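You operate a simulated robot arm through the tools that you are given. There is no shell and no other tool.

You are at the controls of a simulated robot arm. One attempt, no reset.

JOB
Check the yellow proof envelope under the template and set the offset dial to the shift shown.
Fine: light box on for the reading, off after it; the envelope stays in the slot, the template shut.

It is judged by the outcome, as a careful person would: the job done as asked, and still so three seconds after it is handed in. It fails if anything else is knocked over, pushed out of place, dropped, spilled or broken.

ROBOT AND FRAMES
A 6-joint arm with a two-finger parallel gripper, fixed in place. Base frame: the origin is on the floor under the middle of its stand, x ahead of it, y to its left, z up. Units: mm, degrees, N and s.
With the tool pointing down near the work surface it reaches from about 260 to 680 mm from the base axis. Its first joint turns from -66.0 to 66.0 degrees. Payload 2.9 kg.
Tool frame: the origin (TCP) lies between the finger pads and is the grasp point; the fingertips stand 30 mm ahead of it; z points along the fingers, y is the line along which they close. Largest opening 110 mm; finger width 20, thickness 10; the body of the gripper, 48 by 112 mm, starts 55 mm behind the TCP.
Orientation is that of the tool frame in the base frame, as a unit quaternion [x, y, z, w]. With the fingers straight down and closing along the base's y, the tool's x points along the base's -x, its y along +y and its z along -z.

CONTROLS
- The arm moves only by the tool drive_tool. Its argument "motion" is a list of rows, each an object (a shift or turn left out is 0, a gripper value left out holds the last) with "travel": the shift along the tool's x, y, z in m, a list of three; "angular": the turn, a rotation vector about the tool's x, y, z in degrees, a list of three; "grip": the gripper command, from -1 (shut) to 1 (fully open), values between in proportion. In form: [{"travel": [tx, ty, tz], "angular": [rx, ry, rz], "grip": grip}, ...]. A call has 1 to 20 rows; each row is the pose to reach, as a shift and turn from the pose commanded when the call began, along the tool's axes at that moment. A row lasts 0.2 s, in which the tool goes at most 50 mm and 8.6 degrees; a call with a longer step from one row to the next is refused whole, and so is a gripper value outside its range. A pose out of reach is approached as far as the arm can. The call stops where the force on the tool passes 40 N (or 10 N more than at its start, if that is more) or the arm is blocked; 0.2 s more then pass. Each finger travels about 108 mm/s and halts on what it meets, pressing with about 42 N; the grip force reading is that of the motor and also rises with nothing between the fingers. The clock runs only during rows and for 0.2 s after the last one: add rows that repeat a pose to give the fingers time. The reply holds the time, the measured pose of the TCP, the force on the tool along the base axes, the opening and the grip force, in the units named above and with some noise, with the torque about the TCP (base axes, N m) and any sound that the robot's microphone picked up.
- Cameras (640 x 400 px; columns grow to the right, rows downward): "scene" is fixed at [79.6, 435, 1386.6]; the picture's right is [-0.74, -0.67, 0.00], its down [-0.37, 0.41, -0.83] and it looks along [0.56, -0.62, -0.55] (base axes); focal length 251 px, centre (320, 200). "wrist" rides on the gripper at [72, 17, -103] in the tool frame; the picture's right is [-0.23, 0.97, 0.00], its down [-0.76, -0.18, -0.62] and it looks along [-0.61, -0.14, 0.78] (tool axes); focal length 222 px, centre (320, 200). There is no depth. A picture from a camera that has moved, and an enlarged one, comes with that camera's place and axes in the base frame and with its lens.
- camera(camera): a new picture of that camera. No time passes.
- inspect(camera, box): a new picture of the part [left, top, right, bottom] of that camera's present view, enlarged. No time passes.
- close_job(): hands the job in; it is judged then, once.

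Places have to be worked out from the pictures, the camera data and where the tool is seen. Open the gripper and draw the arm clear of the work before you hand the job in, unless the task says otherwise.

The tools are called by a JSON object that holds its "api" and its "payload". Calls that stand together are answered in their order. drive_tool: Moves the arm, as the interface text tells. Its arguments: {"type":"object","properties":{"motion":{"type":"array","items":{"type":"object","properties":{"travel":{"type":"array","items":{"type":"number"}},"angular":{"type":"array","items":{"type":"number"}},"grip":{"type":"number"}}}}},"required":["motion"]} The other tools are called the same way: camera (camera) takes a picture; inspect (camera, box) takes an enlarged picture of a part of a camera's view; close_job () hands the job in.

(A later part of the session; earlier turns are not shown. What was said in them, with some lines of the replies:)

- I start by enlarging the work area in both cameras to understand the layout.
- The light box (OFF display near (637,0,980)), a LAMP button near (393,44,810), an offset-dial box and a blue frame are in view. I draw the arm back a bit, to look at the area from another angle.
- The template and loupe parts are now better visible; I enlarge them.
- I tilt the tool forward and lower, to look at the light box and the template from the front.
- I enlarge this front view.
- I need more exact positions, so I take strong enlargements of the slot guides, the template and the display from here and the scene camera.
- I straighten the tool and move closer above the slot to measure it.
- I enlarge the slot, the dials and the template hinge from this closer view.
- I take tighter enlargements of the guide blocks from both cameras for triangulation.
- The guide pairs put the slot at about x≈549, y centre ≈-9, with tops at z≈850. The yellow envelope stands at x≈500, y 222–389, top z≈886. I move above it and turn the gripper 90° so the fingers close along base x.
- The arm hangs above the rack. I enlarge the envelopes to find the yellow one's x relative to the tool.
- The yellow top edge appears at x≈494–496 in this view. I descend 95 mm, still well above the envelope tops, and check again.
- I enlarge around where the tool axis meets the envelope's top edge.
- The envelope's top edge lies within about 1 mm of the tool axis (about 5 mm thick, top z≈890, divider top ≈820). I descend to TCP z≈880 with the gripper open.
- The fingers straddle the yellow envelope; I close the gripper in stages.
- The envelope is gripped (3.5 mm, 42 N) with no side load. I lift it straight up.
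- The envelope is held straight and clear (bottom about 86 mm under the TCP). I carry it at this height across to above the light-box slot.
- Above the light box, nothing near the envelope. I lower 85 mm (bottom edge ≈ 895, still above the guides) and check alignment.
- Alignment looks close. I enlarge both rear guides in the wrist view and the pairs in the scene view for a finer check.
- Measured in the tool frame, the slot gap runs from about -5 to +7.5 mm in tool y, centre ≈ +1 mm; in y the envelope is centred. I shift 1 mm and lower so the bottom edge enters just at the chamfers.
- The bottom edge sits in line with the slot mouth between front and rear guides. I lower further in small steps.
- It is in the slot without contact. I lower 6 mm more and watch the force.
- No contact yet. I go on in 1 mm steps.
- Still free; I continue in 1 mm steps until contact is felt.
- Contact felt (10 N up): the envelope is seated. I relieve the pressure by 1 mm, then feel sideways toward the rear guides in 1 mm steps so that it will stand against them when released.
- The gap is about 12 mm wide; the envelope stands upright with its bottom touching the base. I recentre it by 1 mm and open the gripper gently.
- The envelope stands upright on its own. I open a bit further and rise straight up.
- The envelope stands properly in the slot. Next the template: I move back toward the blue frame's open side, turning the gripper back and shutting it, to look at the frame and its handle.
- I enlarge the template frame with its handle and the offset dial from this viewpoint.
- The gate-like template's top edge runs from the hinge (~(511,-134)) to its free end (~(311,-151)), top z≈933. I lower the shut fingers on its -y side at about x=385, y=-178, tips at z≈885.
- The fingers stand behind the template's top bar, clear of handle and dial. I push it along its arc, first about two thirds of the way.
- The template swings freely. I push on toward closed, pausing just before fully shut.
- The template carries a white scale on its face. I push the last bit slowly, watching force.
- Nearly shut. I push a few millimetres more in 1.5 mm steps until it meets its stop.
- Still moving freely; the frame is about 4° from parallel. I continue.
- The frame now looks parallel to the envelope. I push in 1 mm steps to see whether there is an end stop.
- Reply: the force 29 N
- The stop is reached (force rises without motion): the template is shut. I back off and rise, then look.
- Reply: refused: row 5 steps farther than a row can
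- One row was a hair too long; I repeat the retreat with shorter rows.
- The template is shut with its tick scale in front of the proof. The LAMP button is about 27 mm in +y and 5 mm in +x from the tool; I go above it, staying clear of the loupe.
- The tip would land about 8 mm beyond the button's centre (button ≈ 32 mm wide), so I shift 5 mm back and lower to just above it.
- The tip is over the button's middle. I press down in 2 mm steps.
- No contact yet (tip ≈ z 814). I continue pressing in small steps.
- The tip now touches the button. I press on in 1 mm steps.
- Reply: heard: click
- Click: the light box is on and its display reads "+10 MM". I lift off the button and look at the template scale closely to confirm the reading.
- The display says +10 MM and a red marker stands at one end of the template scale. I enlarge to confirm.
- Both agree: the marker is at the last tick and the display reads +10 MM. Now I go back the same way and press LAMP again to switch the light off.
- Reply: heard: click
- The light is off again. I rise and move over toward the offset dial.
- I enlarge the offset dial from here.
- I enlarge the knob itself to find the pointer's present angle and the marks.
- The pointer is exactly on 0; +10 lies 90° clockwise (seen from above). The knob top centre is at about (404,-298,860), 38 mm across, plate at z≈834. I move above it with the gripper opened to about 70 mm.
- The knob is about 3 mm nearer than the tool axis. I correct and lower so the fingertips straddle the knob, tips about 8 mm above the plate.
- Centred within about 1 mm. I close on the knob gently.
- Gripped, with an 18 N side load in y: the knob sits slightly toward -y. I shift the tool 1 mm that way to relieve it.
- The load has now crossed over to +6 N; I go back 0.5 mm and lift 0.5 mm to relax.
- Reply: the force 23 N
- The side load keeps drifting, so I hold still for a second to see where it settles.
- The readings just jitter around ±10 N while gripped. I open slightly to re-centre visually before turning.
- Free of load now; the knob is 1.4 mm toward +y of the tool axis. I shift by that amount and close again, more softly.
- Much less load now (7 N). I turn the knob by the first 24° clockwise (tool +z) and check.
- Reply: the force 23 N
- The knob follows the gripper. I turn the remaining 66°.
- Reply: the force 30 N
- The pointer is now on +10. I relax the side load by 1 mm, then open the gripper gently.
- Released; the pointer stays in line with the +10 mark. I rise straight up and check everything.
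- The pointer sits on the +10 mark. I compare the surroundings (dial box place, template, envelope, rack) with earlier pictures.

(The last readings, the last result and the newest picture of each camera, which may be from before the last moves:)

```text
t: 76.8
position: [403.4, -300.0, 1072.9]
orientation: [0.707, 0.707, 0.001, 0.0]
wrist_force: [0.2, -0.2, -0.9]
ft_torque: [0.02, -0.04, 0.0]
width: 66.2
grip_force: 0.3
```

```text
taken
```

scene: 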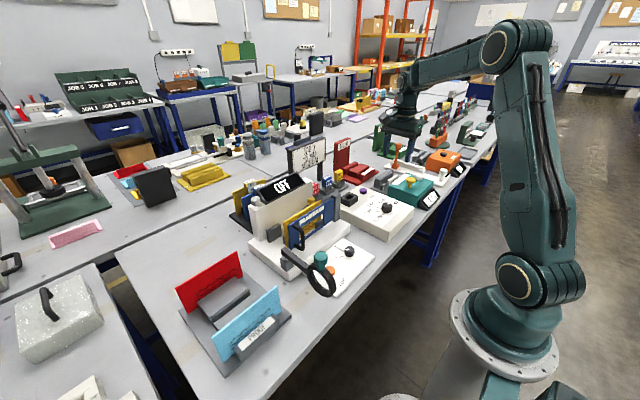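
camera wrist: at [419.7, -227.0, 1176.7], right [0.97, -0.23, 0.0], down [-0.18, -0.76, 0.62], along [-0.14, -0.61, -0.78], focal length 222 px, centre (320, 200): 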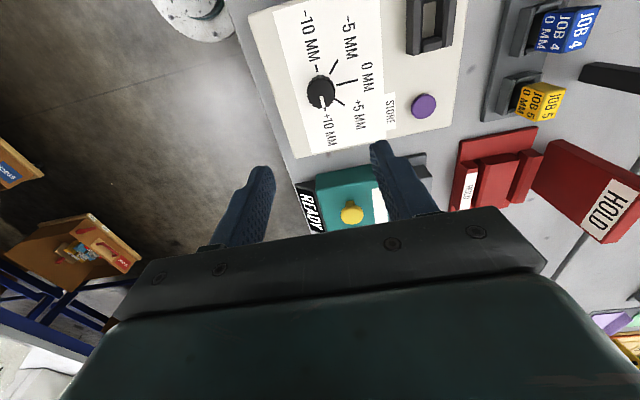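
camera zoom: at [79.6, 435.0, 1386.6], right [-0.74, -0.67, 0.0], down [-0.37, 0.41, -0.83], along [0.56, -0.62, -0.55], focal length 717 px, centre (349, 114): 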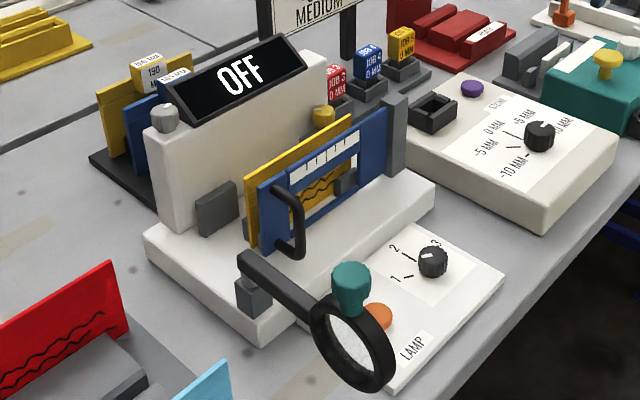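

Everything is in place: light OFF, template shut, envelope in the slot, dial on +10, box unmoved. I draw the arm up and back, opening the gripper fully.

{"api": "drive_tool", "payload": {"motion": [{"travel": [0, 0, -0.04], "grip": 0.5}, {"travel": [0, 0, -0.08], "grip": 1}, {"travel": [0.02, 0.0, -0.11], "angular": [0, 0, -8]}, {"travel": [0.05, 0.0, -0.127], "angular": [0, 0, -16]}, {"travel": [0.08, 0.0, -0.127], "angular": [0, 0, -24]}, {"travel": [0.11, 0.0, -0.127], "angular": [0, 0, -32]}, {"travel": [0.14, 0.0, -0.127], "angular": [0, 0, -40]}, {"travel": [0.17, 0.0, -0.127], "angular": [0, 0, -48]}, {"travel": [0.2, 0.0, -0.127], "angular": [0, 0, -56]}, {"travel": [0.23, 0.0, -0.127], "angular": [0, 0, -64]}, {"travel": [0.26, 0.0, -0.127], "angular": [0, 0, -72]}, {"travel": [0.28, 0.0, -0.127], "angular": [0, 0, -80]}, {"travel": [0.3, 0.0, -0.127], "angular": [0, 0, -88]}, {"travel": [0.3, 0.0, -0.127], "angular": [0, 0, -90]}, {"travel": [0.3, 0.0, -0.127], "angular": [0, 0, -90]}]}}

{"api": "camera", "payload": {"camera": "scene"}}

{"api": "camera", "payload": {"camera": "wrist"}}

{"api": "inspect", "payload": {"camera": "scene", "box": [230, 160, 430, 300]}}

```text
t: 80.0
position: [404.4, 2.1, 1199.9]
orientation: [-0.001, 1.0, 0.0, 0.0]
wrist_force: [0.7, 0.4, -0.3]
ft_torque: [0.0, 0.03, -0.01]
width: 109.7
grip_force: 0.0
```

```text
taken
```

scene: 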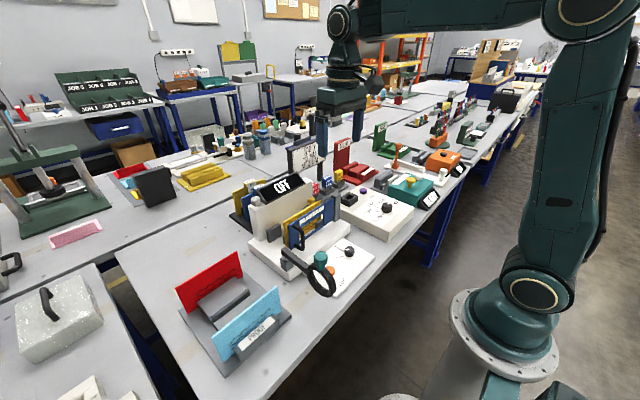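

```text
taken
camera wrist: at [331.8, 20.1, 1302.8], right [0.23, 0.97, 0.0], down [0.76, -0.18, 0.62], along [0.61, -0.14, -0.78], focal length 222 px, centre (320, 200)
```

wrist: 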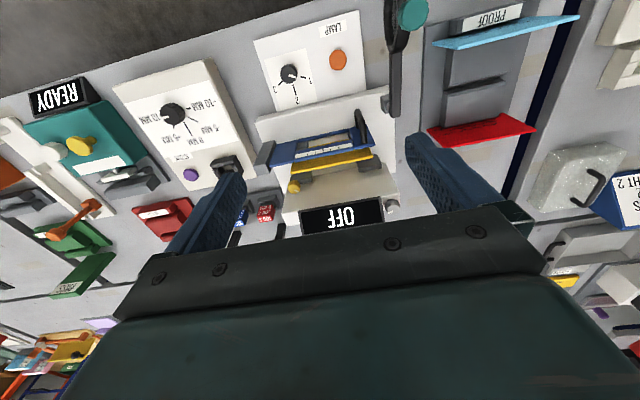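

```text
2.86 times, centred on (330, 230) of scene
camera zoom: at [79.6, 435.0, 1386.6], right [-0.74, -0.67, 0.0], down [-0.37, 0.41, -0.83], along [0.56, -0.62, -0.55], focal length 717 px, centre (291, 114)
```

zoom: 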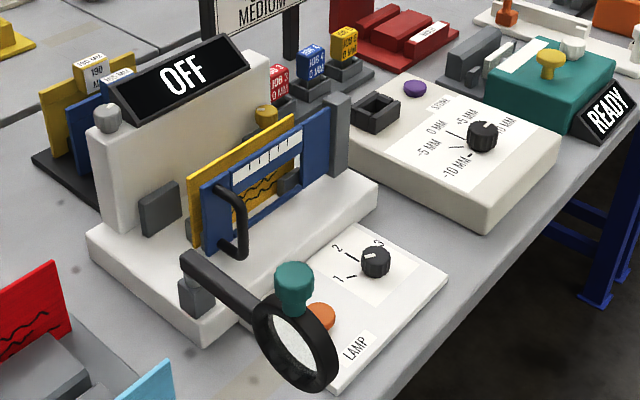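

The arm is clear and the gripper open. The yellow envelope stands in the slot, the template is shut, the light is OFF, and the dial points at +10 mm as shown, so I hand the job in.

{"api": "close_job", "payload": {}}

```text
The job is handed in.
```

The offset dial is set to **+10 mm**, and I've handed the job in. I don't have the verdict on it.

- **Reading:** with the yellow envelope in the slot, the template shut and the lamp on, the light-box display read "+10 MM". The red marker stood at the matching end tick of the template scale.
- **After the reading:** I switched the light box off, and the display shows OFF again. The envelope is still upright in the slot and the template is still shut.
- **Dial:** I turned it 90° clockwise from 0, and the pointer lines up with the +10 mark. I did not press STORE, because the job did not ask for it.
- **Surroundings:** pictures after the turn show the dial box in its original position, and I saw nothing knocked over or moved. The arm is drawn clear with the gripper open.
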